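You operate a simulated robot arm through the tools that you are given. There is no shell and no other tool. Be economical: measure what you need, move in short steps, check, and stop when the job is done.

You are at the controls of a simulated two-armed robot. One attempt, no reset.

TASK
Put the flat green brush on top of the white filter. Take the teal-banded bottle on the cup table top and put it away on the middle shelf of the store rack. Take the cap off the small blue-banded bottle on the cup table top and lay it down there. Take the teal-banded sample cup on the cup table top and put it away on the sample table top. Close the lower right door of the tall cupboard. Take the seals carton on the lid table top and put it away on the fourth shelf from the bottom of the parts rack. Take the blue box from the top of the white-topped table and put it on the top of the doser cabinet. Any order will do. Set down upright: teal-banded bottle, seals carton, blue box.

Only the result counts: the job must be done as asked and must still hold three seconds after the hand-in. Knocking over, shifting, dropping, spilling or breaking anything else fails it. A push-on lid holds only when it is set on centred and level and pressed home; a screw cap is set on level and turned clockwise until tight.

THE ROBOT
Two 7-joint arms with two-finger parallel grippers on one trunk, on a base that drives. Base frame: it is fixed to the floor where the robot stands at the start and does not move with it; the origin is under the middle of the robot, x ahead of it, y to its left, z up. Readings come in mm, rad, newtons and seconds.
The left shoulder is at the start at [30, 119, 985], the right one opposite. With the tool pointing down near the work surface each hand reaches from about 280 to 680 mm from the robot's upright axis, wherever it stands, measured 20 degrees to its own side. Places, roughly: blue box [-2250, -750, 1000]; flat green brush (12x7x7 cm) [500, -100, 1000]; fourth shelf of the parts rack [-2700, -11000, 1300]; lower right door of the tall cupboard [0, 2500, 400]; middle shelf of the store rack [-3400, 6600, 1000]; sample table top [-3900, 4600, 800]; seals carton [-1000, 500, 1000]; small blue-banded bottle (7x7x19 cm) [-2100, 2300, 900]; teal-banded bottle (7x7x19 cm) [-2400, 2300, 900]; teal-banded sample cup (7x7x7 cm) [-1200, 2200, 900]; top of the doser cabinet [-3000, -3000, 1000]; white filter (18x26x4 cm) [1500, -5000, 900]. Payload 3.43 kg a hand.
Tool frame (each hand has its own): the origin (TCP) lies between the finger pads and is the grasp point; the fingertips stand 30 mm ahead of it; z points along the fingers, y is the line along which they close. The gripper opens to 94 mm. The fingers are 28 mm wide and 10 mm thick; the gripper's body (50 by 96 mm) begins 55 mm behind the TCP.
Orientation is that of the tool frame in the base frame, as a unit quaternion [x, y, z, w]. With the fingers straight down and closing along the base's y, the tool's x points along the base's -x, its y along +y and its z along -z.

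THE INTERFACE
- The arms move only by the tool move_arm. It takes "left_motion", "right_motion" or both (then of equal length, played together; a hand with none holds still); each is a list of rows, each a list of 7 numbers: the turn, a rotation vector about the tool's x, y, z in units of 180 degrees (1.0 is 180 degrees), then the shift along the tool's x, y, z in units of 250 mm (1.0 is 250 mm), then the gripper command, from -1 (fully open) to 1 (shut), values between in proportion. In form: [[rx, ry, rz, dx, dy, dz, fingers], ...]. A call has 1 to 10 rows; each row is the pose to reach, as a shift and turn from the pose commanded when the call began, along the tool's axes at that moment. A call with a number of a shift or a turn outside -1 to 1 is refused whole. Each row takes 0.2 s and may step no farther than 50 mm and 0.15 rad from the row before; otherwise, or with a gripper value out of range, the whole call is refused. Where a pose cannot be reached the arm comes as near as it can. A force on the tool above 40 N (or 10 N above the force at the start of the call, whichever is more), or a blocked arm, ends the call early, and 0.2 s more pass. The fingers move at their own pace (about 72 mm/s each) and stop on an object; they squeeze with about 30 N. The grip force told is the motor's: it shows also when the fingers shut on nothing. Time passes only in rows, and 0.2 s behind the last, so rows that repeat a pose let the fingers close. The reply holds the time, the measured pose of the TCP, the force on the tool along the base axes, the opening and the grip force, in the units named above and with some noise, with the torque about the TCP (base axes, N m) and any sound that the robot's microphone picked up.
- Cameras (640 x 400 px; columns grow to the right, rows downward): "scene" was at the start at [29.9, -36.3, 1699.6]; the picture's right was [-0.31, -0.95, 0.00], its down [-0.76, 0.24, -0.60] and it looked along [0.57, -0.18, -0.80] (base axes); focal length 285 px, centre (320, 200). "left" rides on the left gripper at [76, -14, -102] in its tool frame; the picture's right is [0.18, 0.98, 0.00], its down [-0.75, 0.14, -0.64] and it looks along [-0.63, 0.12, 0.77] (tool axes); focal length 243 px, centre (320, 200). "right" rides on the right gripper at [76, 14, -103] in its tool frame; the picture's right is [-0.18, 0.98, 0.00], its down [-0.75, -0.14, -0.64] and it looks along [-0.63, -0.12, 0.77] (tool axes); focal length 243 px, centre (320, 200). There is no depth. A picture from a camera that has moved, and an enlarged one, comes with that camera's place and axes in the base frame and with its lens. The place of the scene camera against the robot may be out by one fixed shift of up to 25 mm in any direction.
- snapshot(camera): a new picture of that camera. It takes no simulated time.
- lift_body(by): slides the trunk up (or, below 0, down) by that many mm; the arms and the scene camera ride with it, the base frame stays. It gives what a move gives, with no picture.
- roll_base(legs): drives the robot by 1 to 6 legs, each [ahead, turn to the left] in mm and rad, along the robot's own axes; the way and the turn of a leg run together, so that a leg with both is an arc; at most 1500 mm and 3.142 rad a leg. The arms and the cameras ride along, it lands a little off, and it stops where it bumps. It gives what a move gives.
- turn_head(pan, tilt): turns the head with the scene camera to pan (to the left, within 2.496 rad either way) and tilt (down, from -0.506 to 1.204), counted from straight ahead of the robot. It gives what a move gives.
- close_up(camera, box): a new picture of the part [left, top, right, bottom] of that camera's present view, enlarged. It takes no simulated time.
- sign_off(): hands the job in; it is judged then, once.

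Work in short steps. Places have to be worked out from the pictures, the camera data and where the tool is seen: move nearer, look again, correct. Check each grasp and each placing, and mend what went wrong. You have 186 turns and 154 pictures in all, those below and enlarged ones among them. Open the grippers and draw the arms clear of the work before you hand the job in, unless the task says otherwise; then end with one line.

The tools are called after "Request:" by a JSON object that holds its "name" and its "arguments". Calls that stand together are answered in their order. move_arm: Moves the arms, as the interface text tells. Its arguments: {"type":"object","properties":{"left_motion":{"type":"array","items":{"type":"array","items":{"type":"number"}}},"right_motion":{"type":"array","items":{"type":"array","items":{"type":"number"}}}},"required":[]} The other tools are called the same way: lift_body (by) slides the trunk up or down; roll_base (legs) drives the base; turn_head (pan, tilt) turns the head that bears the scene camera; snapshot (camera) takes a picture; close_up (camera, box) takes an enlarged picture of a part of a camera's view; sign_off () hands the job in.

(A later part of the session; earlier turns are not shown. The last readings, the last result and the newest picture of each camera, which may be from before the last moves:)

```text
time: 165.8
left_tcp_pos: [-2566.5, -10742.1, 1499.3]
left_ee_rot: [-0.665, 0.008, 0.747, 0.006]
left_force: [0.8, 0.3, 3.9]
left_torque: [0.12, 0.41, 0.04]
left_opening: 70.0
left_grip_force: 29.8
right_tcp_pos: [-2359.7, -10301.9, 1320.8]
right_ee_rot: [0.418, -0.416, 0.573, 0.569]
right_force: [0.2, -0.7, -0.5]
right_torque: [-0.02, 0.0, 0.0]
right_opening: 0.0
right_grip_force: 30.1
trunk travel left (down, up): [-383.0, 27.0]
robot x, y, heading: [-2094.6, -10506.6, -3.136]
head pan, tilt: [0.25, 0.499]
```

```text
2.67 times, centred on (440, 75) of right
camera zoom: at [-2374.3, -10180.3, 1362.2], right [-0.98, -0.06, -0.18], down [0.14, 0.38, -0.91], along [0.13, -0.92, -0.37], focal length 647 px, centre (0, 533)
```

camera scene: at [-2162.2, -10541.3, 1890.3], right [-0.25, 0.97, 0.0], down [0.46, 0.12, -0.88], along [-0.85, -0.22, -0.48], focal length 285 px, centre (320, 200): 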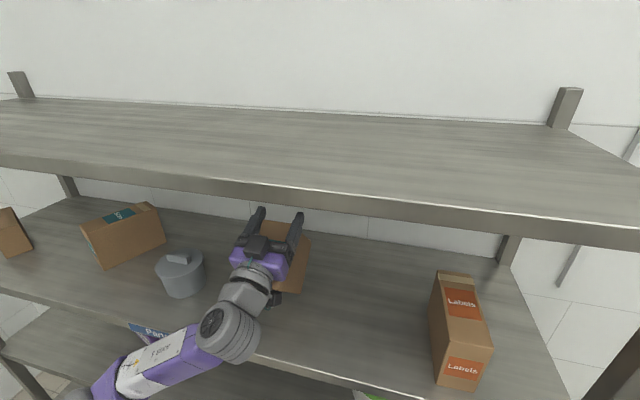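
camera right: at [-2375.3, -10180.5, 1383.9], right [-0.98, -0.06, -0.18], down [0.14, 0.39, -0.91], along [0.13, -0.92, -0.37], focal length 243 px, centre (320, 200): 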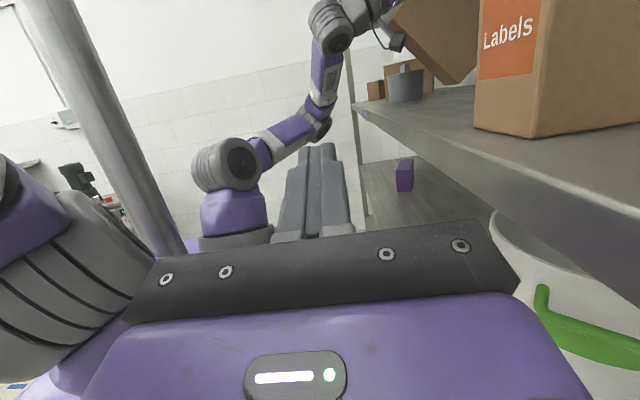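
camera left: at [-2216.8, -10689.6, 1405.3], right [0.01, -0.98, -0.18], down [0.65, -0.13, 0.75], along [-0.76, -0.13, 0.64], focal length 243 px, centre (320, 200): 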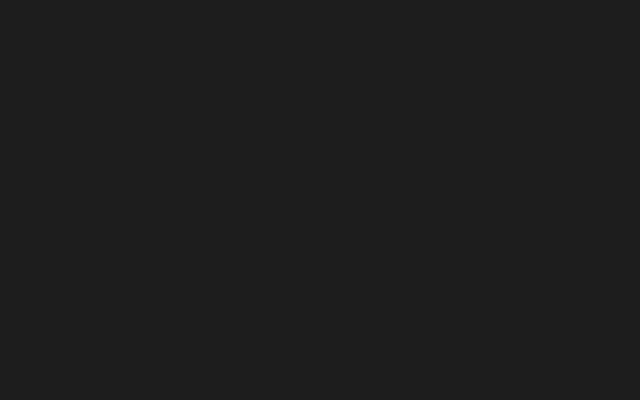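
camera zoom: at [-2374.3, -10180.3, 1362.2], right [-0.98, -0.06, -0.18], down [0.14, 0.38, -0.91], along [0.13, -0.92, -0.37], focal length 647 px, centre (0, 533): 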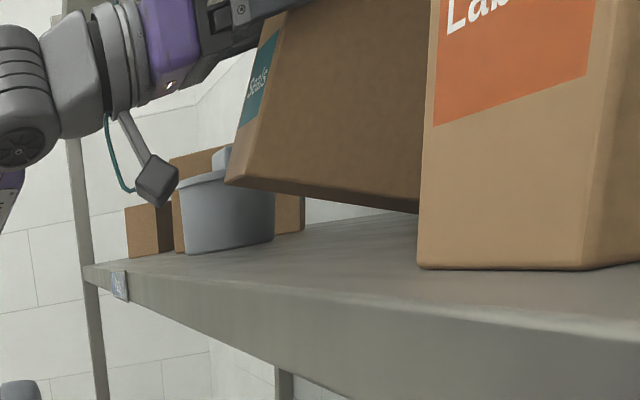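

It's working: the base is about 17° from flat. I'll continue down roughly 45 mm and slightly back.

Request:
{"name": "move_arm", "arguments": {"left_motion": [[0, 0.015, 0, 0.043, 0, -0.025, 1], [0, 0.03, 0, 0.085, 0, -0.05, 1], [0, 0.045, 0, 0.128, 0, -0.075, 1], [0, 0.06, 0, 0.17, 0, -0.1, 1]]}}

Request:
{"name": "close_up", "arguments": {"camera": "right", "box": [320, 0, 560, 150]}}

```text
time: 166.8
left_tcp_pos: [-2546.1, -10741.6, 1455.0]
left_ee_rot: [0.731, -0.009, -0.682, -0.005]
left_force: [4.1, 0.6, 6.7]
left_torque: [0.39, 0.84, -0.12]
left_opening: 70.2
left_grip_force: 30.0
right_tcp_pos: [-2359.2, -10300.9, 1320.3]
right_ee_rot: [0.419, -0.416, 0.573, 0.569]
right_force: [-1.8, -0.8, 1.2]
right_torque: [0.03, -0.01, 0.01]
right_opening: 0.0
right_grip_force: 30.3
trunk travel left (down, up): [-383.0, 27.0]
robot x, y, heading: [-2094.9, -10508.2, -3.131]
head pan, tilt: [0.25, 0.499]
```

```text
2.67 times, centred on (440, 75) of right
camera zoom: at [-2373.6, -10180.1, 1362.3], right [-0.98, -0.06, -0.18], down [0.14, 0.38, -0.91], along [0.13, -0.92, -0.37], focal length 647 px, centre (0, 533)
```

zoom: 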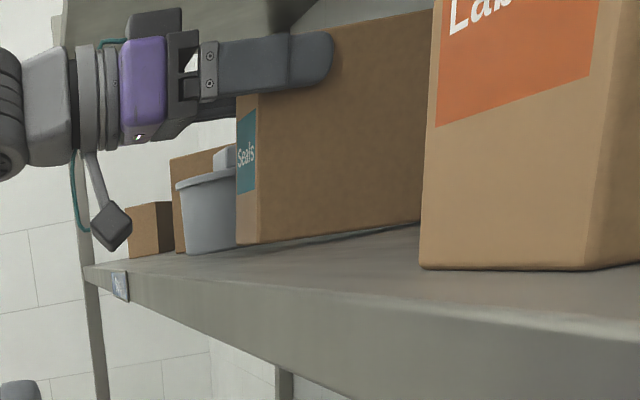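

The carton is level and seated. I'll open the fingers and look.

Request:
{"name": "move_arm", "arguments": {"left_motion": [[0, 0, 0, 0, 0, 0, 0.3], [0, 0, 0, 0, 0, 0, -0.4], [0, 0, 0, 0, 0, 0, -1], [0, 0, 0, 0, 0, 0, -1]]}}

Request:
{"name": "close_up", "arguments": {"camera": "right", "box": [320, 0, 560, 150]}}

Request:
{"name": "close_up", "arguments": {"camera": "scene", "box": [180, 170, 380, 330]}}

```text
time: 167.8
left_tcp_pos: [-2546.9, -10742.3, 1453.2]
left_ee_rot: [0.733, -0.01, -0.681, -0.006]
left_force: [-0.2, -0.5, 0.2]
left_torque: [-0.04, 0.03, -0.01]
left_opening: 93.9
left_grip_force: 0.0
right_tcp_pos: [-2360.2, -10302.4, 1319.5]
right_ee_rot: [0.419, -0.416, 0.573, 0.568]
right_force: [0.1, 0.0, 0.5]
right_torque: [0.02, 0.03, -0.03]
right_opening: 0.0
right_grip_force: 30.3
trunk travel left (down, up): [-383.0, 27.0]
robot x, y, heading: [-2093.6, -10505.6, -3.131]
head pan, tilt: [0.25, 0.499]
```

```text
2.67 times, centred on (440, 75) of right
camera zoom: at [-2375.0, -10180.4, 1362.1], right [-0.98, -0.06, -0.18], down [0.14, 0.39, -0.91], along [0.13, -0.92, -0.37], focal length 647 px, centre (0, 533)
```

zoom: 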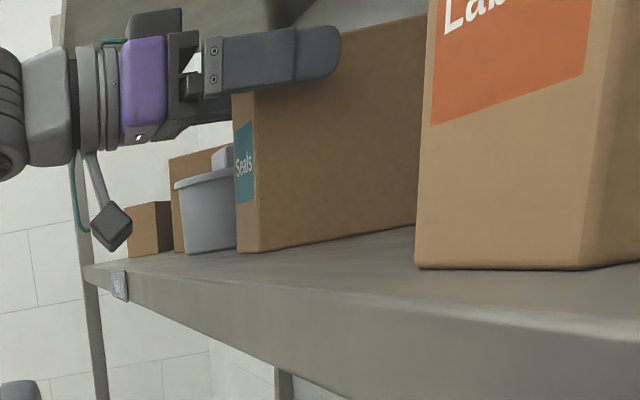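

```text
2.50 times, centred on (280, 250) of scene
camera zoom: at [-2161.7, -10541.1, 1868.5], right [-0.26, 0.97, 0.0], down [0.46, 0.12, -0.88], along [-0.85, -0.22, -0.48], focal length 712 px, centre (420, 75)
```

zoom: 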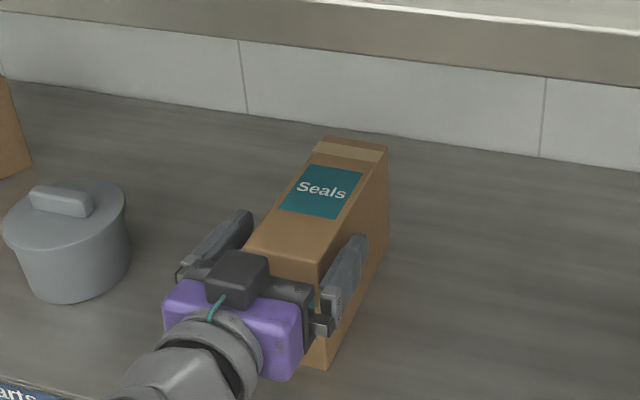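

The carton stands upright on the fourth shelf. I'll back away and turn both hands back to pointing down.

Request:
{"name": "roll_base", "arguments": {"legs": [[-550, 0]]}}

Request:
{"name": "snapshot", "arguments": {"camera": "scene"}}

Request:
{"name": "move_arm", "arguments": {"left_motion": [[0, 0.045, 0, 0, 0, 0, -1], [0, 0.09, 0, 0, 0, 0, -1], [0, 0.135, 0, 0, 0, 0, -1], [0, 0.18, 0, 0, 0, 0, -1], [0, 0.225, 0, 0, 0, 0, -1], [0, 0.27, 0, 0, 0, 0, -1], [0, 0.315, 0, 0, 0, 0, -1], [0, 0.36, 0, 0, 0, 0, -1], [0, 0.405, 0, 0, 0, 0, -1], [0, 0.45, 0, 0, 0, 0, -1]], "right_motion": [[0, -0.046, 0, 0, 0, 0, 1], [0, -0.092, 0, 0, 0, 0, 1], [0, -0.138, 0, 0, 0, 0, 1], [0, -0.184, 0, 0, 0, 0, 1], [0, -0.23, 0, 0, 0, 0, 1], [0, -0.276, 0, 0, 0, 0, 1], [0, -0.322, 0, 0, 0, 0, 1], [0, -0.368, 0, 0, 0, 0, 1], [0, -0.414, 0, 0, 0, 0, 1], [0, -0.46, 0, 0, 0, 0, 1]]}}

```text
time: 171.0
left_tcp_pos: [-2001.7, -10737.6, 1453.8]
left_ee_rot: [0.732, -0.009, -0.681, -0.005]
left_force: [-0.9, 0.0, 0.0]
left_torque: [0.01, -0.01, 0.03]
left_opening: 93.9
left_grip_force: 0.0
right_tcp_pos: [-1815.8, -10297.9, 1321.9]
right_ee_rot: [0.419, -0.415, 0.574, 0.567]
right_force: [-0.9, 0.0, -0.3]
right_torque: [-0.01, 0.01, -0.01]
right_opening: 0.1
right_grip_force: 29.8
trunk travel left (down, up): [-383.0, 27.0]
robot x, y, heading: [-1548.3, -10495.8, -3.131]
head pan, tilt: [0.25, 0.499]
```

```text
94 pictures are left
camera scene: at [-1616.4, -10536.1, 1868.5], right [-0.26, 0.97, 0.0], down [0.46, 0.12, -0.88], along [-0.85, -0.23, -0.48], focal length 285 px, centre (320, 200)
```

scene: 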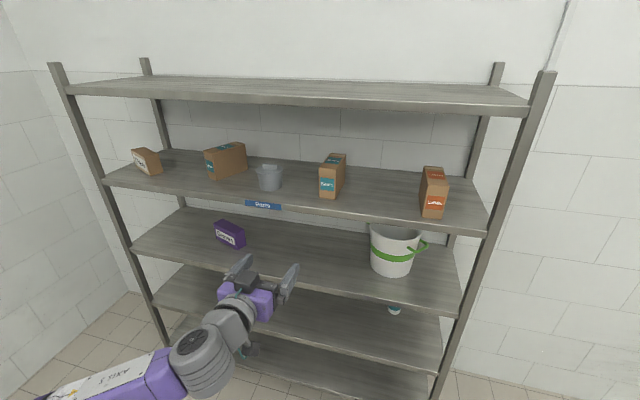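

```text
time: 173.2
left_tcp_pos: [-2004.6, -10737.9, 1452.7]
left_ee_rot: [0.999, -0.01, -0.041, 0.002]
left_force: [-0.5, 0.5, -0.3]
left_torque: [-0.02, -0.01, 0.02]
left_opening: 94.2
left_grip_force: 0.1
right_tcp_pos: [-1817.2, -10297.6, 1320.7]
right_ee_rot: [0.695, -0.687, 0.152, 0.149]
right_force: [-0.2, -1.3, 0.3]
right_torque: [0.0, 0.01, 0.01]
right_opening: 0.0
right_grip_force: 29.6
trunk travel left (down, up): [-383.0, 27.0]
robot x, y, heading: [-1547.1, -10499.8, -3.132]
head pan, tilt: [0.25, 0.499]
```

The carton stands well. I'll finish straightening the hands, lower the trunk, turn north and look for the way to the white-topped table.

Request:
{"name": "move_arm", "arguments": {"left_motion": [[0, 0.013, 0, 0, 0, 0.05, -1], [0, 0.026, 0, 0, 0, 0.1, -1], [0, 0.026, 0, 0, 0, 0.2, -1]], "right_motion": [[0, -0.046, 0, 0, 0, 0, 1], [0, -0.092, 0, 0, 0, 0, 1], [0, -0.138, 0, 0, 0, 0, 1]]}}

Request:
{"name": "lift_body", "arguments": {"by": -133}}

Request:
{"name": "roll_base", "arguments": {"legs": [[0, -1.57]]}}

Request:
{"name": "turn_head", "arguments": {"pan": 0, "tilt": 0.2}}

Request:
{"name": "snapshot", "arguments": {"camera": "scene"}}

```text
time: 174.0
left_tcp_pos: [-2004.5, -10738.8, 1403.3]
left_ee_rot: [1.0, -0.01, -0.002, 0.002]
left_force: [-0.7, -0.4, -0.3]
left_torque: [0.03, -0.05, 0.03]
left_opening: 93.9
left_grip_force: 0.0
right_tcp_pos: [-1815.1, -10297.1, 1320.6]
right_ee_rot: [0.711, -0.703, -0.002, -0.001]
right_force: [-0.2, -0.1, -0.6]
right_torque: [-0.02, -0.02, 0.0]
right_opening: 0.2
right_grip_force: 30.1
trunk travel left (down, up): [-383.0, 27.0]
robot x, y, heading: [-1546.3, -10497.7, -3.131]
head pan, tilt: [0.25, 0.499]
```

```text
time: 175.6
left_tcp_pos: [-2004.9, -10737.5, 1272.2]
left_ee_rot: [1.0, -0.009, -0.003, 0.003]
left_force: [1.2, -0.5, 0.2]
left_torque: [0.02, 0.04, 0.03]
left_opening: 93.9
left_grip_force: 0.0
right_tcp_pos: [-1815.7, -10296.9, 1186.4]
right_ee_rot: [0.711, -0.703, 0.0, 0.0]
right_force: [-0.1, 0.7, -0.2]
right_torque: [-0.01, 0.0, 0.01]
right_opening: 0.1
right_grip_force: 29.9
trunk travel left (down, up): [-250.0, 160.0]
robot x, y, heading: [-1547.9, -10498.8, -3.127]
head pan, tilt: [0.25, 0.499]
```

```text
time: 179.8
left_tcp_pos: [-1787.8, -10042.0, 1271.2]
left_ee_rot: [-0.702, 0.712, 0.003, 0.0]
left_force: [-0.5, -0.3, 0.4]
left_torque: [0.02, 0.02, 0.01]
left_opening: 93.8
left_grip_force: 0.0
right_tcp_pos: [-1347.3, -10230.6, 1187.3]
right_ee_rot: [-0.007, 1.0, -0.002, 0.001]
right_force: [0.0, -0.4, -0.3]
right_torque: [-0.05, -0.03, 0.01]
right_opening: 0.1
right_grip_force: 30.2
trunk travel left (down, up): [-250.0, 160.0]
robot x, y, heading: [-1546.6, -10499.9, 1.59]
head pan, tilt: [0.25, 0.499]
```

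```text
time: 180.6
left_tcp_pos: [-1788.2, -10042.8, 1271.2]
left_ee_rot: [-0.702, 0.713, 0.003, 0.0]
left_force: [0.2, 0.3, -0.5]
left_torque: [-0.03, 0.01, -0.02]
left_opening: 94.1
left_grip_force: 0.1
right_tcp_pos: [-1346.0, -10231.2, 1187.2]
right_ee_rot: [-0.008, 1.0, 0.0, 0.0]
right_force: [0.1, 0.3, -0.6]
right_torque: [0.07, -0.03, -0.02]
right_opening: 0.2
right_grip_force: 30.0
trunk travel left (down, up): [-250.0, 160.0]
robot x, y, heading: [-1547.9, -10498.1, 1.586]
head pan, tilt: [0.0, 0.201]
```

```text
93 pictures are left
camera scene: at [-1559.6, -10449.7, 1763.1], right [1.0, 0.02, 0.0], down [0.0, -0.2, -0.98], along [-0.02, 0.98, -0.2], focal length 285 px, centre (320, 200)
```

scene: 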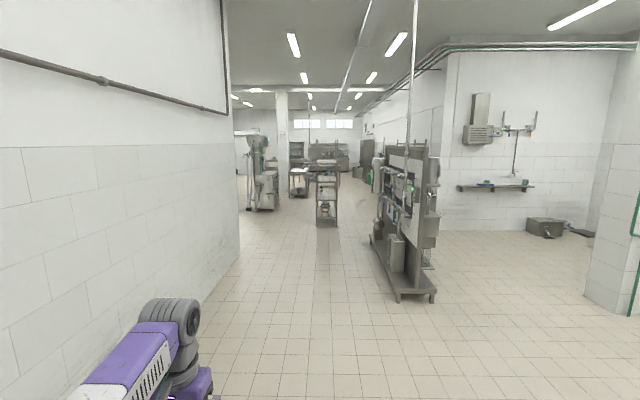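

There's a clear aisle north at x≈-2250, between the rack and the doser. I'll drive up it.

Request:
{"name": "roll_base", "arguments": {"legs": [[0, 0.159], [1500, 0], [1500, 0], [1059, 0], [0, -0.174], [1500, 0]]}}

Request:
{"name": "turn_head", "arguments": {"pan": 0.4, "tilt": 0.3}}

Request:
{"name": "snapshot", "arguments": {"camera": "scene"}}

```text
time: 208.6
left_tcp_pos: [-2522.3, -4522.9, 1270.0]
left_ee_rot: [-0.7, 0.714, 0.004, 0.0]
left_force: [1.0, -0.2, -0.1]
left_torque: [0.01, 0.02, 0.0]
left_opening: 93.9
left_grip_force: 0.0
right_tcp_pos: [-2080.2, -4714.5, 1188.5]
right_ee_rot: [-0.006, 1.0, -0.002, 0.0]
right_force: [0.0, -0.1, 0.6]
right_torque: [0.02, -0.02, 0.0]
right_opening: 0.2
right_grip_force: 30.0
trunk travel left (down, up): [-250.0, 160.0]
robot x, y, heading: [-2285.2, -4982.1, 1.583]
head pan, tilt: [0.0, 0.201]
```

```text
time: 209.5
left_tcp_pos: [-2522.0, -4522.8, 1271.7]
left_ee_rot: [-0.701, 0.714, 0.003, -0.001]
left_force: [-0.1, -0.1, 0.1]
left_torque: [0.0, 0.01, -0.01]
left_opening: 94.3
left_grip_force: 0.0
right_tcp_pos: [-2080.3, -4713.8, 1188.1]
right_ee_rot: [-0.005, 1.0, 0.0, 0.0]
right_force: [-0.1, 0.1, 0.3]
right_torque: [0.01, 0.0, -0.03]
right_opening: 0.0
right_grip_force: 29.5
trunk travel left (down, up): [-250.0, 160.0]
robot x, y, heading: [-2282.4, -4978.3, 1.578]
head pan, tilt: [0.4, 0.3]
```

```text
92 pictures are left
camera scene: at [-2331.3, -4939.4, 1753.9], right [0.92, 0.4, 0.0], down [0.12, -0.27, -0.96], along [-0.38, 0.88, -0.3], focal length 285 px, centre (320, 200)
```

scene: 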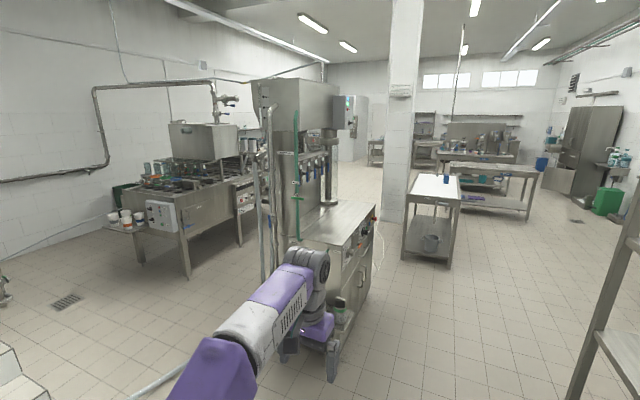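

The doser top is a clear steel surface at x -2790..-3060, y -3510..-2675. I'll drive on to the east side of the white-topped table.

Request:
{"name": "roll_base", "arguments": {"legs": [[1500, 0], [780, 0], [0, -0.611], [1334, 0], [0, 0.604], [650, 0]]}}

Request:
{"name": "roll_base", "arguments": {"legs": [[0, 1.57]]}}

Request:
{"name": "turn_head", "arguments": {"pan": 0.0, "tilt": 0.8}}

Request:
{"name": "snapshot", "arguments": {"camera": "scene"}}

```text
time: 233.5
left_tcp_pos: [-1745.0, -502.6, 1271.3]
left_ee_rot: [-0.693, 0.721, 0.004, 0.0]
left_force: [0.2, 0.6, -0.5]
left_torque: [-0.01, 0.02, -0.01]
left_opening: 94.0
left_grip_force: 0.0
right_tcp_pos: [-1308.5, -701.8, 1187.6]
right_ee_rot: [0.003, 1.0, -0.001, 0.0]
right_force: [0.0, 0.0, 0.8]
right_torque: [0.01, 0.0, -0.02]
right_opening: 0.2
right_grip_force: 29.8
trunk travel left (down, up): [-250.0, 160.0]
robot x, y, heading: [-1515.2, -965.6, 1.563]
head pan, tilt: [0.4, 0.3]
```

```text
time: 237.8
left_tcp_pos: [-1976.6, -1196.2, 1271.5]
left_ee_rot: [1.0, -0.018, -0.002, 0.003]
left_force: [0.0, 0.2, 0.1]
left_torque: [0.01, 0.01, 0.0]
left_opening: 94.0
left_grip_force: 0.0
right_tcp_pos: [-1779.0, -758.3, 1187.1]
right_ee_rot: [-0.706, 0.709, 0.0, 0.0]
right_force: [0.5, -0.5, -1.1]
right_torque: [0.01, -0.03, 0.02]
right_opening: 0.0
right_grip_force: 30.6
trunk travel left (down, up): [-250.0, 160.0]
robot x, y, heading: [-1515.9, -966.7, 3.136]
head pan, tilt: [0.4, 0.3]
```

```text
time: 238.7
left_tcp_pos: [-1976.5, -1196.0, 1271.2]
left_ee_rot: [1.0, -0.018, -0.002, 0.002]
left_force: [0.0, 0.2, -0.6]
left_torque: [0.03, -0.01, 0.02]
left_opening: 94.2
left_grip_force: 0.1
right_tcp_pos: [-1779.8, -759.5, 1187.5]
right_ee_rot: [-0.706, 0.709, -0.001, 0.0]
right_force: [-0.3, -0.3, 0.5]
right_torque: [-0.03, 0.03, -0.03]
right_opening: 0.0
right_grip_force: 30.0
trunk travel left (down, up): [-250.0, 160.0]
robot x, y, heading: [-1514.8, -960.0, 3.136]
head pan, tilt: [0.0, 0.799]
```

```text
91 pictures are left
camera scene: at [-1576.4, -978.8, 1709.6], right [0.01, 1.0, 0.0], down [0.72, 0.0, -0.7], along [-0.7, 0.0, -0.72], focal length 285 px, centre (320, 200)
```

scene: 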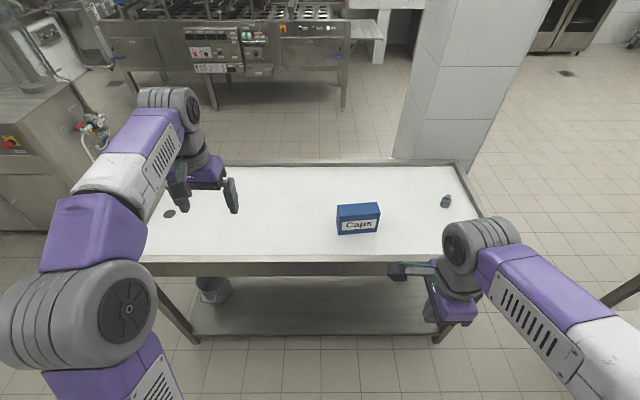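

The blue box stands upright with its broad face toward me. I'll zoom in for size.

Request:
{"name": "close_up", "arguments": {"camera": "scene", "box": [310, 180, 410, 250]}}

```text
5.71 times, centred on (360, 215) of scene
camera zoom: at [-1576.4, -978.8, 1709.6], right [0.01, 1.0, 0.0], down [0.72, 0.0, -0.7], along [-0.7, 0.0, -0.72], focal length 1628 px, centre (91, 114)
```

zoom: 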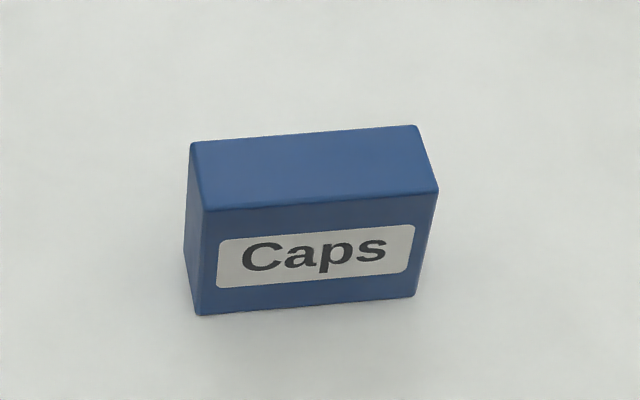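

The box is about 134 x 54 x 99 mm, with its top at z≈999, centred near (-2222,-868) and yawed ~6°. I'll drive 190 mm closer and bring the right hand over it.

Request:
{"name": "roll_base", "arguments": {"legs": [[190, 0]]}}

Request:
{"name": "move_arm", "arguments": {"right_motion": [[0, 0, -0.005, 0.06, 0.14, 0, -1], [0, 0, -0.01, 0.12, 0.28, 0, -1], [0, 0, -0.015, 0.18, 0.42, 0, -1], [0, 0, -0.02, 0.24, 0.56, 0.05, -1], [0, 0, -0.025, 0.3, 0.7, 0.1, -1], [0, 0, -0.03, 0.36, 0.84, 0.15, -1], [0, 0, -0.032, 0.42, 0.98, 0.2, -1]]}}

Request:
{"name": "snapshot", "arguments": {"camera": "right"}}

```text
time: 240.2
left_tcp_pos: [-2166.5, -1195.3, 1270.9]
left_ee_rot: [1.0, -0.017, -0.002, 0.004]
left_force: [0.1, 0.7, -0.1]
left_torque: [0.01, 0.0, 0.0]
left_opening: 94.2
left_grip_force: 0.2
right_tcp_pos: [-1969.5, -758.0, 1187.3]
right_ee_rot: [-0.706, 0.708, 0.0, 0.0]
right_force: [-1.0, 0.5, -0.1]
right_torque: [-0.01, -0.03, 0.01]
right_opening: 0.0
right_grip_force: 30.1
trunk travel left (down, up): [-250.0, 160.0]
robot x, y, heading: [-1701.1, -962.9, 3.132]
head pan, tilt: [0.0, 0.799]
```

```text
time: 241.8
left_tcp_pos: [-2167.5, -1197.2, 1271.1]
left_ee_rot: [1.0, -0.017, -0.001, 0.002]
left_force: [0.0, -1.2, -0.3]
left_torque: [0.03, -0.02, -0.02]
left_opening: 93.7
left_grip_force: 0.1
right_tcp_pos: [-2215.5, -862.7, 1136.2]
right_ee_rot: [0.74, -0.673, 0.0, -0.001]
right_force: [-0.6, 0.0, -0.3]
right_torque: [0.01, -0.01, -0.01]
right_opening: 94.0
right_grip_force: 0.0
trunk travel left (down, up): [-250.0, 160.0]
robot x, y, heading: [-1704.1, -965.8, 3.133]
head pan, tilt: [0.0, 0.799]
```

```text
89 pictures are left
camera right: at [-2222.6, -940.0, 1239.0], right [-1.0, 0.09, 0.0], down [0.07, 0.76, 0.64], along [0.06, 0.64, -0.77], focal length 243 px, centre (320, 200)
```

right: 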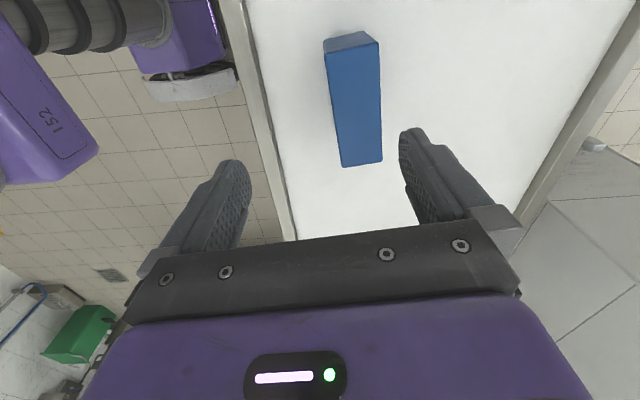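

The yaw is aligned, and the box centre looks like (-2253,-838) with its top around z 965. I'll shift over it, come down to z≈1080 and recheck.

Request:
{"name": "move_arm", "arguments": {"right_motion": [[0, 0, 0, -0.057, 0.071, 0.1, -1], [0, 0, 0, -0.114, 0.142, 0.224, -1]]}}

Request:
{"name": "snapshot", "arguments": {"camera": "right"}}

```text
time: 242.4
left_tcp_pos: [-2165.1, -1195.6, 1271.0]
left_ee_rot: [1.0, -0.017, -0.002, 0.002]
left_force: [0.5, -0.1, 0.1]
left_torque: [0.03, -0.02, -0.01]
left_opening: 93.9
left_grip_force: 0.1
right_tcp_pos: [-2252.7, -837.8, 1081.4]
right_ee_rot: [0.74, -0.672, 0.0, 0.0]
right_force: [-0.1, 0.7, 0.0]
right_torque: [-0.02, -0.02, -0.01]
right_opening: 93.9
right_grip_force: 0.1
trunk travel left (down, up): [-250.0, 160.0]
robot x, y, heading: [-1699.9, -964.1, 3.136]
head pan, tilt: [0.0, 0.799]
```

```text
88 pictures are left
camera right: at [-2259.3, -914.7, 1183.8], right [-1.0, 0.09, 0.0], down [0.07, 0.76, 0.64], along [0.06, 0.64, -0.77], focal length 243 px, centre (320, 200)
```

right: 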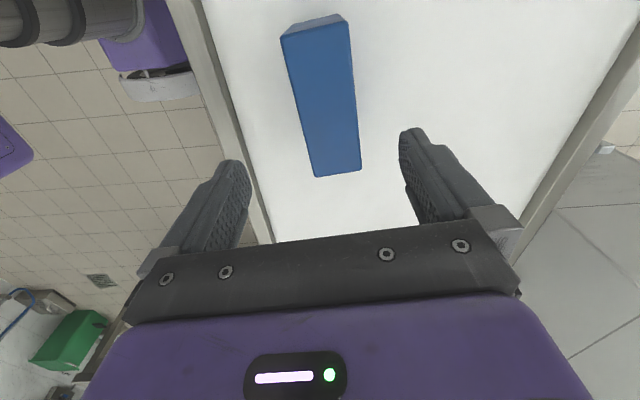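

The box top is at z≈955 and its centre about (-2259,-826). I'll align and descend to TCP z≈925, then close.

Request:
{"name": "move_arm", "arguments": {"right_motion": [[0, 0, 0, -0.05, 0.02, 0.16, -1], [0, 0, 0, -0.05, 0.02, 0.32, -1], [0, 0, 0, -0.05, 0.02, 0.48, -1], [0, 0, 0, -0.05, 0.02, 0.624, -1], [0, 0, 0, -0.05, 0.02, 0.624, 1], [0, 0, 0, -0.05, 0.02, 0.624, 1], [0, 0, 0, -0.05, 0.02, 0.624, 1]]}}

```text
time: 244.0
left_tcp_pos: [-2165.2, -1196.2, 1270.5]
left_ee_rot: [1.0, -0.017, -0.001, 0.002]
left_force: [0.1, 0.0, 1.2]
left_torque: [-0.05, 0.0, 0.02]
left_opening: 94.0
left_grip_force: 0.0
right_tcp_pos: [-2258.4, -824.9, 923.9]
right_ee_rot: [0.74, -0.673, 0.0, 0.0]
right_force: [-0.2, -0.5, -0.3]
right_torque: [0.02, 0.03, 0.04]
right_opening: 63.6
right_grip_force: 30.1
trunk travel left (down, up): [-250.0, 160.0]
robot x, y, heading: [-1704.2, -958.6, 3.137]
head pan, tilt: [0.0, 0.799]
```

It's gripped at 64 mm. I'll lift straight up and check.

Request:
{"name": "move_arm", "arguments": {"right_motion": [[0, 0, 0, 0, 0, -0.12, 1], [0, 0, 0, 0, 0, -0.3, 1], [0, 0, 0, 0, 0, -0.48, 1], [0, 0, 0, 0, 0, -0.66, 1], [0, 0, 0, 0, 0, -0.84, 1], [0, 0, 0, 0, 0, -1.0, 1]]}}

Request:
{"name": "snapshot", "arguments": {"camera": "scene"}}

```text
time: 245.4
left_tcp_pos: [-2164.7, -1195.6, 1271.6]
left_ee_rot: [1.0, -0.017, -0.002, 0.002]
left_force: [-0.7, 0.3, 0.5]
left_torque: [0.02, -0.04, -0.02]
left_opening: 94.1
left_grip_force: 0.1
right_tcp_pos: [-2257.5, -824.8, 1175.2]
right_ee_rot: [0.74, -0.673, 0.0, 0.0]
right_force: [-0.2, -0.1, -1.2]
right_torque: [-0.02, -0.04, 0.03]
right_opening: 64.0
right_grip_force: 30.1
trunk travel left (down, up): [-250.0, 160.0]
robot x, y, heading: [-1700.8, -969.0, 3.135]
head pan, tilt: [0.0, 0.799]
```

```text
87 pictures are left
camera scene: at [-1765.0, -977.8, 1709.5], right [0.0, 1.0, 0.0], down [0.72, 0.0, -0.7], along [-0.7, 0.0, -0.72], focal length 285 px, centre (320, 200)
```

scene: 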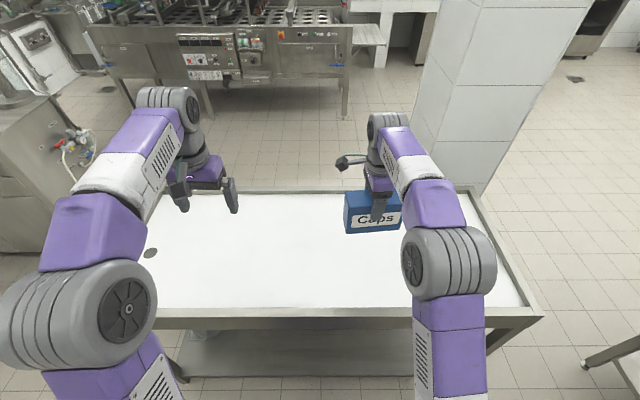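

The box is held. I'll retract the arm and drive around to the doser cabinet front.

Request:
{"name": "move_arm", "arguments": {"right_motion": [[0, 0, 0, 0, -0.18, 0, 1], [0, 0, 0, 0, -0.36, 0, 1], [0, 0, 0, 0, -0.54, 0, 1], [0, 0, 0, 0, -0.72, 0, 1], [0, 0, 0, 0, -0.9, 0, 1]]}}

Request:
{"name": "roll_base", "arguments": {"legs": [[-250, 0], [0, 1.465], [1339, 0], [0, -0.636], [1032, 0], [0, -0.822]]}}

Request:
{"name": "turn_head", "arguments": {"pan": 0.0, "tilt": 0.7}}

Request:
{"name": "snapshot", "arguments": {"camera": "scene"}}

```text
time: 246.6
left_tcp_pos: [-2164.1, -1195.4, 1273.2]
left_ee_rot: [1.0, -0.017, -0.003, 0.002]
left_force: [0.0, 0.3, 0.3]
left_torque: [0.0, 0.03, -0.04]
left_opening: 94.0
left_grip_force: 0.1
right_tcp_pos: [-2031.5, -802.0, 1175.9]
right_ee_rot: [0.74, -0.672, 0.0, 0.0]
right_force: [1.0, -1.6, -1.1]
right_torque: [-0.02, 0.03, 0.03]
right_opening: 63.9
right_grip_force: 29.7
trunk travel left (down, up): [-250.0, 160.0]
robot x, y, heading: [-1703.9, -968.1, 3.134]
head pan, tilt: [0.0, 0.799]
```

```text
time: 267.2
left_tcp_pos: [-2767.4, -3298.0, 1271.8]
left_ee_rot: [1.0, -0.016, -0.002, 0.003]
left_force: [0.5, 0.0, 0.6]
left_torque: [0.01, -0.02, 0.01]
left_opening: 94.1
left_grip_force: 0.1
right_tcp_pos: [-2636.7, -2904.8, 1175.3]
right_ee_rot: [0.741, -0.672, 0.0, 0.001]
right_force: [0.7, 0.3, -0.7]
right_torque: [-0.01, -0.01, -0.04]
right_opening: 63.9
right_grip_force: 30.1
trunk travel left (down, up): [-250.0, 160.0]
robot x, y, heading: [-2308.1, -3062.2, 3.14]
head pan, tilt: [0.0, 0.799]
```

```text
time: 267.9
left_tcp_pos: [-2767.3, -3299.4, 1271.7]
left_ee_rot: [1.0, -0.016, -0.001, 0.002]
left_force: [-0.4, 0.5, -0.5]
left_torque: [-0.04, 0.01, 0.0]
left_opening: 94.0
left_grip_force: 0.0
right_tcp_pos: [-2636.6, -2905.7, 1175.4]
right_ee_rot: [0.742, -0.671, 0.0, 0.0]
right_force: [-0.5, -0.2, -0.1]
right_torque: [0.02, -0.01, 0.01]
right_opening: 64.0
right_grip_force: 30.3
trunk travel left (down, up): [-250.0, 160.0]
robot x, y, heading: [-2304.6, -3068.6, 3.136]
head pan, tilt: [0.0, 0.7]
```

```text
86 pictures are left
camera scene: at [-2372.1, -3078.7, 1717.8], right [0.0, 1.0, 0.0], down [0.64, 0.0, -0.76], along [-0.76, 0.0, -0.64], focal length 285 px, centre (320, 200)
```

scene: 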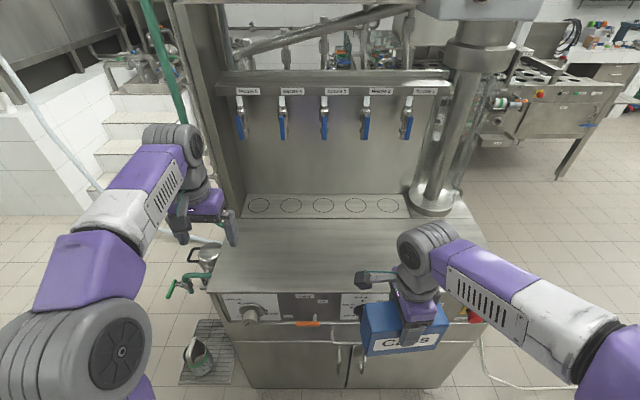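

The free top spans x -2837..-3120, y -3390..-2520. I'll drive 110 mm nearer and extend the box to about (-2930,-2905).

Request:
{"name": "roll_base", "arguments": {"legs": [[110, 0]]}}

Request:
{"name": "move_arm", "arguments": {"right_motion": [[0, 0, 0, -0.017, 0.18, 0, 1], [0, 0, 0, -0.034, 0.36, 0, 1], [0, 0, 0, -0.05, 0.54, 0, 1], [0, 0, 0, -0.07, 0.73, 0, 1], [0, 0, 0, -0.07, 0.73, 0.12, 1]]}}

Request:
{"name": "snapshot", "arguments": {"camera": "right"}}

Request:
{"name": "snapshot", "arguments": {"camera": "scene"}}

```text
time: 269.1
left_tcp_pos: [-2876.2, -3298.4, 1270.8]
left_ee_rot: [1.0, -0.016, -0.002, 0.003]
left_force: [0.3, -0.4, 0.3]
left_torque: [0.05, -0.02, -0.02]
left_opening: 94.0
left_grip_force: 0.0
right_tcp_pos: [-2746.6, -2904.9, 1174.5]
right_ee_rot: [0.741, -0.671, 0.001, 0.0]
right_force: [-0.9, 0.8, -1.1]
right_torque: [0.01, 0.0, -0.01]
right_opening: 63.9
right_grip_force: 30.0
trunk travel left (down, up): [-250.0, 160.0]
robot x, y, heading: [-2418.1, -3065.8, 3.136]
head pan, tilt: [0.0, 0.7]
```

```text
time: 270.3
left_tcp_pos: [-2876.8, -3297.2, 1272.2]
left_ee_rot: [1.0, -0.016, -0.003, 0.003]
left_force: [-0.9, 0.5, -0.1]
left_torque: [0.04, 0.05, -0.01]
left_opening: 94.1
left_grip_force: 0.0
right_tcp_pos: [-2929.5, -2904.2, 1147.2]
right_ee_rot: [0.741, -0.671, 0.0, 0.0]
right_force: [0.8, -0.1, -0.8]
right_torque: [0.04, 0.02, -0.02]
right_opening: 63.9
right_grip_force: 29.8
trunk travel left (down, up): [-250.0, 160.0]
robot x, y, heading: [-2418.2, -3067.9, 3.14]
head pan, tilt: [0.0, 0.7]
```

```text
85 pictures are left
camera right: at [-2936.0, -2981.6, 1248.9], right [-1.0, 0.09, 0.0], down [0.07, 0.76, 0.64], along [0.06, 0.64, -0.77], focal length 243 px, centre (320, 200)
```

right: 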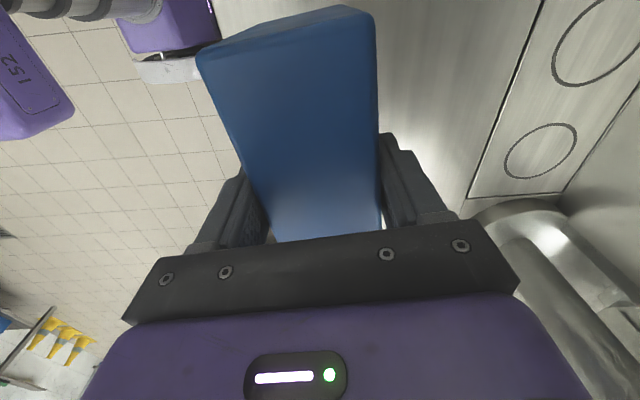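

```text
84 pictures are left
camera scene: at [-2480.7, -3078.2, 1717.8], right [0.0, 1.0, 0.0], down [0.64, 0.0, -0.77], along [-0.77, 0.0, -0.64], focal length 285 px, centre (320, 200)
```

scene: 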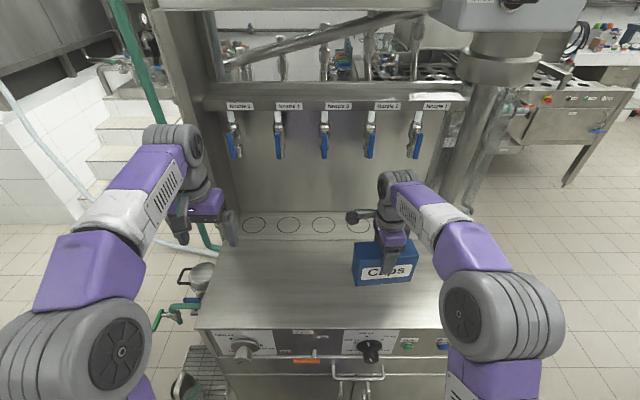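

The box is over the top with about 55 mm margin from the front edge. Descending.

Request:
{"name": "move_arm", "arguments": {"right_motion": [[0, 0, 0, 0, 0, 0.12, 1], [0, 0, 0, 0, 0, 0.22, 1], [0, 0, 0, 0, 0, 0.25, 1], [0, 0, 0, 0, 0, 0.27, 1], [0, 0, 0, 0, 0, 0.29, 1], [0, 0, 0, 0, 0, 0.31, 1], [0, 0, 0, 0, 0, 0.33, 1]]}}

```text
time: 271.9
left_tcp_pos: [-2876.5, -3298.3, 1271.7]
left_ee_rot: [1.0, -0.016, -0.003, 0.003]
left_force: [-0.8, -0.2, -0.7]
left_torque: [-0.01, 0.0, -0.01]
left_opening: 93.8
left_grip_force: 0.0
right_tcp_pos: [-2930.0, -2905.5, 1062.7]
right_ee_rot: [0.742, -0.671, 0.0, 0.0]
right_force: [-0.5, 0.5, -1.3]
right_torque: [0.0, 0.0, -0.02]
right_opening: 63.6
right_grip_force: 30.1
trunk travel left (down, up): [-250.0, 160.0]
robot x, y, heading: [-2417.7, -3065.8, 3.139]
head pan, tilt: [0.0, 0.7]
```

No contact yet at 1063. I'll continue in small steps.

Request:
{"name": "move_arm", "arguments": {"right_motion": [[0, 0, 0, 0, 0, 0.02, 1], [0, 0, 0, 0, 0, 0.04, 1], [0, 0, 0, 0, 0, 0.06, 1], [0, 0, 0, 0, 0, 0.08, 1], [0, 0, 0, 0, 0, 0.1, 1], [0, 0, 0, 0, 0, 0.12, 1], [0, 0, 0, 0, 0, 0.14, 1], [0, 0, 0, 0, 0, 0.16, 1]]}}

Request:
{"name": "close_up", "arguments": {"camera": "scene", "box": [320, 200, 480, 320]}}

```text
time: 273.7
left_tcp_pos: [-2875.6, -3298.6, 1272.1]
left_ee_rot: [1.0, -0.016, -0.002, 0.002]
left_force: [-0.1, 0.7, 0.1]
left_torque: [0.02, 0.0, 0.01]
left_opening: 94.2
left_grip_force: 0.1
right_tcp_pos: [-2928.0, -2907.1, 1024.1]
right_ee_rot: [0.741, -0.671, -0.001, 0.001]
right_force: [0.2, -0.4, 28.4]
right_torque: [-0.02, -0.21, 0.04]
right_opening: 64.2
right_grip_force: 29.8
trunk travel left (down, up): [-250.0, 160.0]
robot x, y, heading: [-2415.9, -3065.0, 3.144]
head pan, tilt: [0.0, 0.7]
```

```text
3.33 times, centred on (400, 260) of scene
camera zoom: at [-2478.9, -3079.6, 1718.0], right [0.0, 1.0, 0.0], down [0.64, 0.0, -0.77], along [-0.77, 0.0, -0.64], focal length 950 px, centre (53, 0)
```

zoom: 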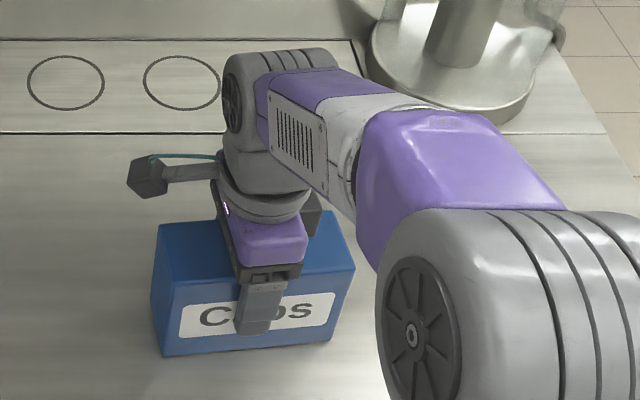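

Seated, with 28 N of contact. I'll ease off, open, and rise.

Request:
{"name": "move_arm", "arguments": {"right_motion": [[0, 0, 0, 0, 0, -0.008, 1], [0, 0, 0, 0, 0, -0.008, 0], [0, 0, 0, 0, 0, -0.008, -1], [0, 0, 0, 0, 0, -0.008, -1], [0, 0, 0, 0, 0, -0.19, -1], [0, 0, 0, 0, 0, -0.38, -1], [0, 0, 0, 0, 0, -0.57, -1], [0, 0, 0, 0, -0.18, -0.57, -1], [0, 0, 0, 0, -0.36, -0.57, -1], [0, 0, 0, 0, -0.54, -0.57, -1]]}}

Request:
{"name": "snapshot", "arguments": {"camera": "scene"}}

```text
time: 275.9
left_tcp_pos: [-2874.0, -3296.1, 1273.2]
left_ee_rot: [1.0, -0.016, -0.002, 0.003]
left_force: [0.4, -0.2, 0.5]
left_torque: [-0.02, 0.01, 0.0]
left_opening: 94.0
left_grip_force: 0.1
right_tcp_pos: [-2794.0, -2891.0, 1165.9]
right_ee_rot: [0.741, -0.671, -0.001, 0.002]
right_force: [-0.2, 0.2, 0.4]
right_torque: [-0.02, 0.0, -0.01]
right_opening: 94.0
right_grip_force: 0.1
trunk travel left (down, up): [-250.0, 160.0]
robot x, y, heading: [-2411.4, -3066.8, 3.14]
head pan, tilt: [0.0, 0.7]
```

```text
82 pictures are left
camera scene: at [-2479.5, -3077.6, 1717.9], right [0.0, 1.0, 0.0], down [0.64, 0.0, -0.77], along [-0.77, 0.0, -0.64], focal length 285 px, centre (320, 200)
```

scene: 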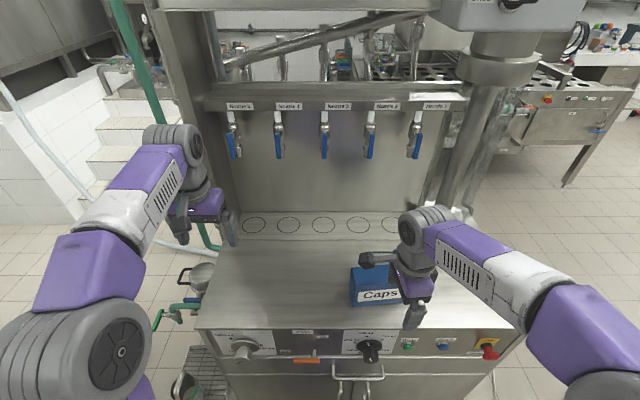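

The blue box stands on the doser top. Next I'll head north to the cupboard and cup table.

Request:
{"name": "roll_base", "arguments": {"legs": [[-400, 0], [0, -2.083], [1500, 0], [1500, 0], [177, 0], [0, 0.514]]}}

Request:
{"name": "roll_base", "arguments": {"legs": [[1350, 0]]}}

Request:
{"name": "turn_head", "arguments": {"pan": -0.3, "tilt": 0.45}}

Request:
{"name": "snapshot", "arguments": {"camera": "scene"}}

```text
time: 299.9
left_tcp_pos: [-708.0, 167.0, 1270.8]
left_ee_rot: [-0.7, 0.715, 0.004, -0.001]
left_force: [0.0, -0.2, -0.2]
left_torque: [0.01, 0.01, 0.0]
left_opening: 93.9
left_grip_force: 0.1
right_tcp_pos: [-300.5, 89.8, 1165.6]
right_ee_rot: [-0.054, 0.999, 0.0, 0.0]
right_force: [0.2, 0.3, -0.3]
right_torque: [-0.01, 0.01, 0.01]
right_opening: 94.1
right_grip_force: 0.0
trunk travel left (down, up): [-250.0, 160.0]
robot x, y, heading: [-468.4, -290.2, 1.575]
head pan, tilt: [0.0, 0.7]
```

```text
time: 306.7
left_tcp_pos: [-706.6, 1522.0, 1270.7]
left_ee_rot: [-0.696, 0.718, 0.004, 0.0]
left_force: [0.3, 0.0, -0.3]
left_torque: [-0.03, 0.01, -0.02]
left_opening: 94.2
left_grip_force: 0.0
right_tcp_pos: [-299.8, 1440.1, 1166.7]
right_ee_rot: [-0.049, 0.999, 0.0, 0.0]
right_force: [1.1, -0.5, 0.4]
right_torque: [-0.02, 0.01, 0.02]
right_opening: 94.0
right_grip_force: 0.0
trunk travel left (down, up): [-250.0, 160.0]
robot x, y, heading: [-472.9, 1061.1, 1.57]
head pan, tilt: [0.0, 0.7]
```

```text
time: 307.5
left_tcp_pos: [-706.8, 1520.8, 1271.9]
left_ee_rot: [-0.696, 0.718, 0.002, 0.0]
left_force: [1.5, 0.2, 0.0]
left_torque: [0.0, 0.02, 0.01]
left_opening: 94.2
left_grip_force: 0.1
right_tcp_pos: [-300.7, 1439.2, 1166.1]
right_ee_rot: [-0.048, 0.999, 0.0, 0.0]
right_force: [0.7, -0.1, 0.5]
right_torque: [0.04, 0.0, 0.0]
right_opening: 94.2
right_grip_force: 0.1
trunk travel left (down, up): [-250.0, 160.0]
robot x, y, heading: [-473.6, 1058.1, 1.567]
head pan, tilt: [-0.3, 0.45]
```

```text
81 pictures are left
camera scene: at [-457.1, 1103.8, 1739.9], right [0.95, -0.3, 0.0], down [-0.13, -0.42, -0.9], along [0.27, 0.86, -0.44], focal length 285 px, centre (320, 200)
```

scene: 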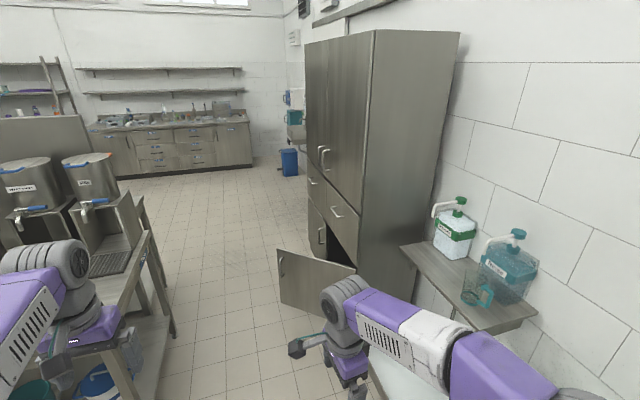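

The cupboard faces west. Its lower right door is hinged at about (197,2412) and open ~54°, with its outer face toward the southwest. I'll drive to (-470,2228) and face northeast.

Request:
{"name": "roll_base", "arguments": {"legs": [[1170, 0], [0, -0.867]]}}

Request:
{"name": "turn_head", "arguments": {"pan": 0.2, "tilt": 0.75}}

Request:
{"name": "snapshot", "arguments": {"camera": "scene"}}

```text
time: 315.7
left_tcp_pos: [-266.6, 2706.4, 1271.4]
left_ee_rot: [-0.328, 0.945, 0.002, 0.0]
left_force: [-0.5, -0.1, 0.3]
left_torque: [0.01, 0.01, 0.03]
left_opening: 94.0
left_grip_force: 0.1
right_tcp_pos: [-66.7, 2343.3, 1165.6]
right_ee_rot: [0.375, 0.927, 0.0, 0.0]
right_force: [-0.2, -0.8, -0.2]
right_torque: [0.03, 0.02, 0.06]
right_opening: 94.1
right_grip_force: 0.1
trunk travel left (down, up): [-250.0, 160.0]
robot x, y, heading: [-468.7, 2233.0, 0.699]
head pan, tilt: [-0.3, 0.45]
```

```text
time: 316.6
left_tcp_pos: [-267.1, 2705.9, 1272.1]
left_ee_rot: [-0.328, 0.945, 0.003, 0.0]
left_force: [0.4, -0.2, 0.5]
left_torque: [0.04, 0.0, 0.0]
left_opening: 94.0
left_grip_force: 0.1
right_tcp_pos: [-67.4, 2344.2, 1165.9]
right_ee_rot: [0.375, 0.927, 0.0, -0.001]
right_force: [1.4, 0.3, -0.8]
right_torque: [0.02, 0.04, 0.01]
right_opening: 94.0
right_grip_force: 0.0
trunk travel left (down, up): [-250.0, 160.0]
robot x, y, heading: [-473.4, 2229.3, 0.702]
head pan, tilt: [0.201, 0.75]
```

```text
80 pictures are left
camera scene: at [-451.1, 2262.8, 1713.6], right [0.78, -0.62, 0.0], down [-0.42, -0.53, -0.73], along [0.46, 0.57, -0.68], focal length 285 px, centre (320, 200)
```

scene: 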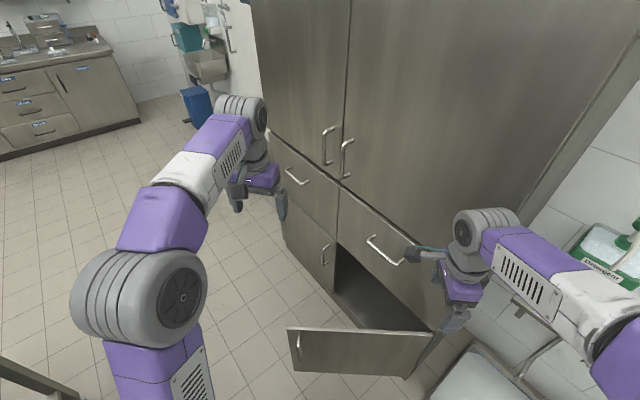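

The door spans z≈60–585 and is open about 50°, with its free end near (-246,2709). I'll back 100 mm, lower the trunk, close the left fingers and pitch that hand forward.

Request:
{"name": "roll_base", "arguments": {"legs": [[-110, 0]]}}

Request:
{"name": "lift_body", "arguments": {"by": -245}}

Request:
{"name": "move_arm", "arguments": {"left_motion": [[0, -0.042, 0, 0.008, -0.065, 0, 1], [0, -0.084, 0, 0.016, -0.13, 0, 1], [0, -0.126, 0, 0.024, -0.195, 0.05, 1], [0, -0.168, 0, 0.032, -0.26, 0.1, 1], [0, -0.21, 0, 0.04, -0.32, 0.2, 1], [0, -0.25, 0, 0.046, -0.388, 0.3, 1]]}}

```text
time: 317.8
left_tcp_pos: [-349.8, 2635.0, 1270.8]
left_ee_rot: [-0.329, 0.944, 0.002, 0.0]
left_force: [-0.3, 0.2, 0.3]
left_torque: [0.0, -0.04, 0.03]
left_opening: 94.1
left_grip_force: 0.0
right_tcp_pos: [-150.5, 2272.5, 1166.1]
right_ee_rot: [0.375, 0.927, 0.001, 0.001]
right_force: [0.0, -0.3, 0.3]
right_torque: [0.02, -0.02, 0.0]
right_opening: 94.2
right_grip_force: 0.1
trunk travel left (down, up): [-250.0, 160.0]
robot x, y, heading: [-551.7, 2159.0, 0.703]
head pan, tilt: [0.201, 0.75]
```

```text
time: 320.4
left_tcp_pos: [-350.1, 2635.1, 1028.2]
left_ee_rot: [-0.328, 0.945, 0.004, 0.001]
left_force: [0.4, 1.4, 0.2]
left_torque: [-0.01, 0.0, 0.0]
left_opening: 93.9
left_grip_force: 0.1
right_tcp_pos: [-150.2, 2272.7, 920.9]
right_ee_rot: [0.375, 0.927, 0.0, 0.0]
right_force: [0.0, -0.4, -0.1]
right_torque: [0.01, 0.05, 0.0]
right_opening: 93.8
right_grip_force: 0.0
trunk travel left (down, up): [-5.0, 405.0]
robot x, y, heading: [-550.1, 2160.1, 0.702]
head pan, tilt: [0.201, 0.75]
```

```text
time: 321.8
left_tcp_pos: [-298.5, 2554.3, 949.7]
left_ee_rot: [-0.302, 0.872, 0.127, 0.363]
left_force: [0.6, -0.6, 0.5]
left_torque: [0.0, -0.04, -0.01]
left_opening: 0.0
left_grip_force: 30.0
right_tcp_pos: [-150.3, 2274.3, 920.2]
right_ee_rot: [0.375, 0.927, -0.001, 0.0]
right_force: [-0.4, -0.2, 0.2]
right_torque: [0.01, -0.01, 0.0]
right_opening: 93.9
right_grip_force: 0.0
trunk travel left (down, up): [-5.0, 405.0]
robot x, y, heading: [-551.6, 2156.5, 0.701]
head pan, tilt: [0.201, 0.75]
```

At (-298,2554,950). Lowering 240 mm and then the rest.

Request:
{"name": "move_arm", "arguments": {"left_motion": [[0, 0, 0, 0.13, 0, 0.13, 1], [0, 0, 0, 0.26, 0, 0.26, 1], [0, 0, 0, 0.39, 0, 0.39, 1], [0, 0, 0, 0.52, 0, 0.52, 1], [0, 0, 0, 0.65, 0, 0.65, 1]]}}

Request:
{"name": "move_arm", "arguments": {"left_motion": [[0, 0, 0, 0.13, 0, 0.13, 1], [0, 0, 0, 0.26, 0, 0.26, 1], [0, 0, 0, 0.39, 0, 0.39, 1], [0, 0, 0, 0.52, 0, 0.52, 1], [0, 0, 0, 0.63, 0, 0.63, 1]]}}

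Request:
{"name": "snapshot", "arguments": {"camera": "scene"}}

```text
time: 322.9
left_tcp_pos: [-298.6, 2554.5, 720.5]
left_ee_rot: [-0.302, 0.872, 0.128, 0.363]
left_force: [0.5, -0.2, 0.2]
left_torque: [-0.02, 0.01, 0.02]
left_opening: 0.0
left_grip_force: 29.9
right_tcp_pos: [-151.0, 2273.8, 921.1]
right_ee_rot: [0.376, 0.927, 0.0, 0.0]
right_force: [0.3, -0.4, 0.0]
right_torque: [0.0, 0.03, 0.02]
right_opening: 93.8
right_grip_force: 0.0
trunk travel left (down, up): [-5.0, 405.0]
robot x, y, heading: [-551.9, 2162.0, 0.703]
head pan, tilt: [0.201, 0.75]
```

```text
time: 324.1
left_tcp_pos: [-299.1, 2556.2, 583.8]
left_ee_rot: [-0.304, 0.872, 0.129, 0.361]
left_force: [0.5, -0.4, 0.4]
left_torque: [0.0, 0.02, -0.02]
left_opening: 0.3
left_grip_force: 30.3
left hand out of reach, approached as far as the arm can: row 4, 5
right_tcp_pos: [-150.7, 2274.4, 920.7]
right_ee_rot: [0.376, 0.926, 0.0, 0.001]
right_force: [-0.5, 0.2, -0.4]
right_torque: [-0.03, -0.02, 0.01]
right_opening: 94.1
right_grip_force: 0.1
trunk travel left (down, up): [-5.0, 405.0]
robot x, y, heading: [-552.8, 2159.7, 0.705]
head pan, tilt: [0.201, 0.75]
```

```text
79 pictures are left
camera scene: at [-534.6, 2193.1, 1468.6], right [0.78, -0.62, 0.0], down [-0.42, -0.53, -0.73], along [0.45, 0.57, -0.68], focal length 285 px, centre (320, 200)
```

scene: 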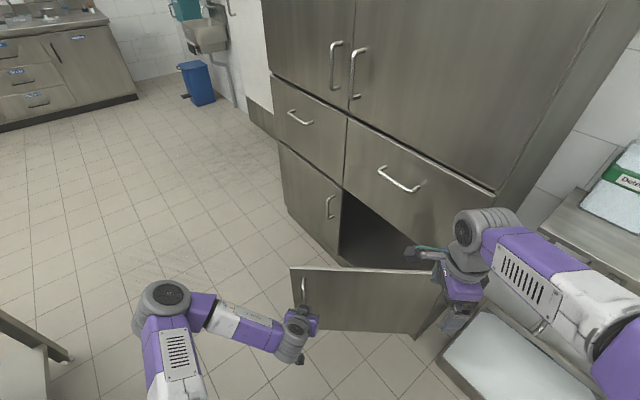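

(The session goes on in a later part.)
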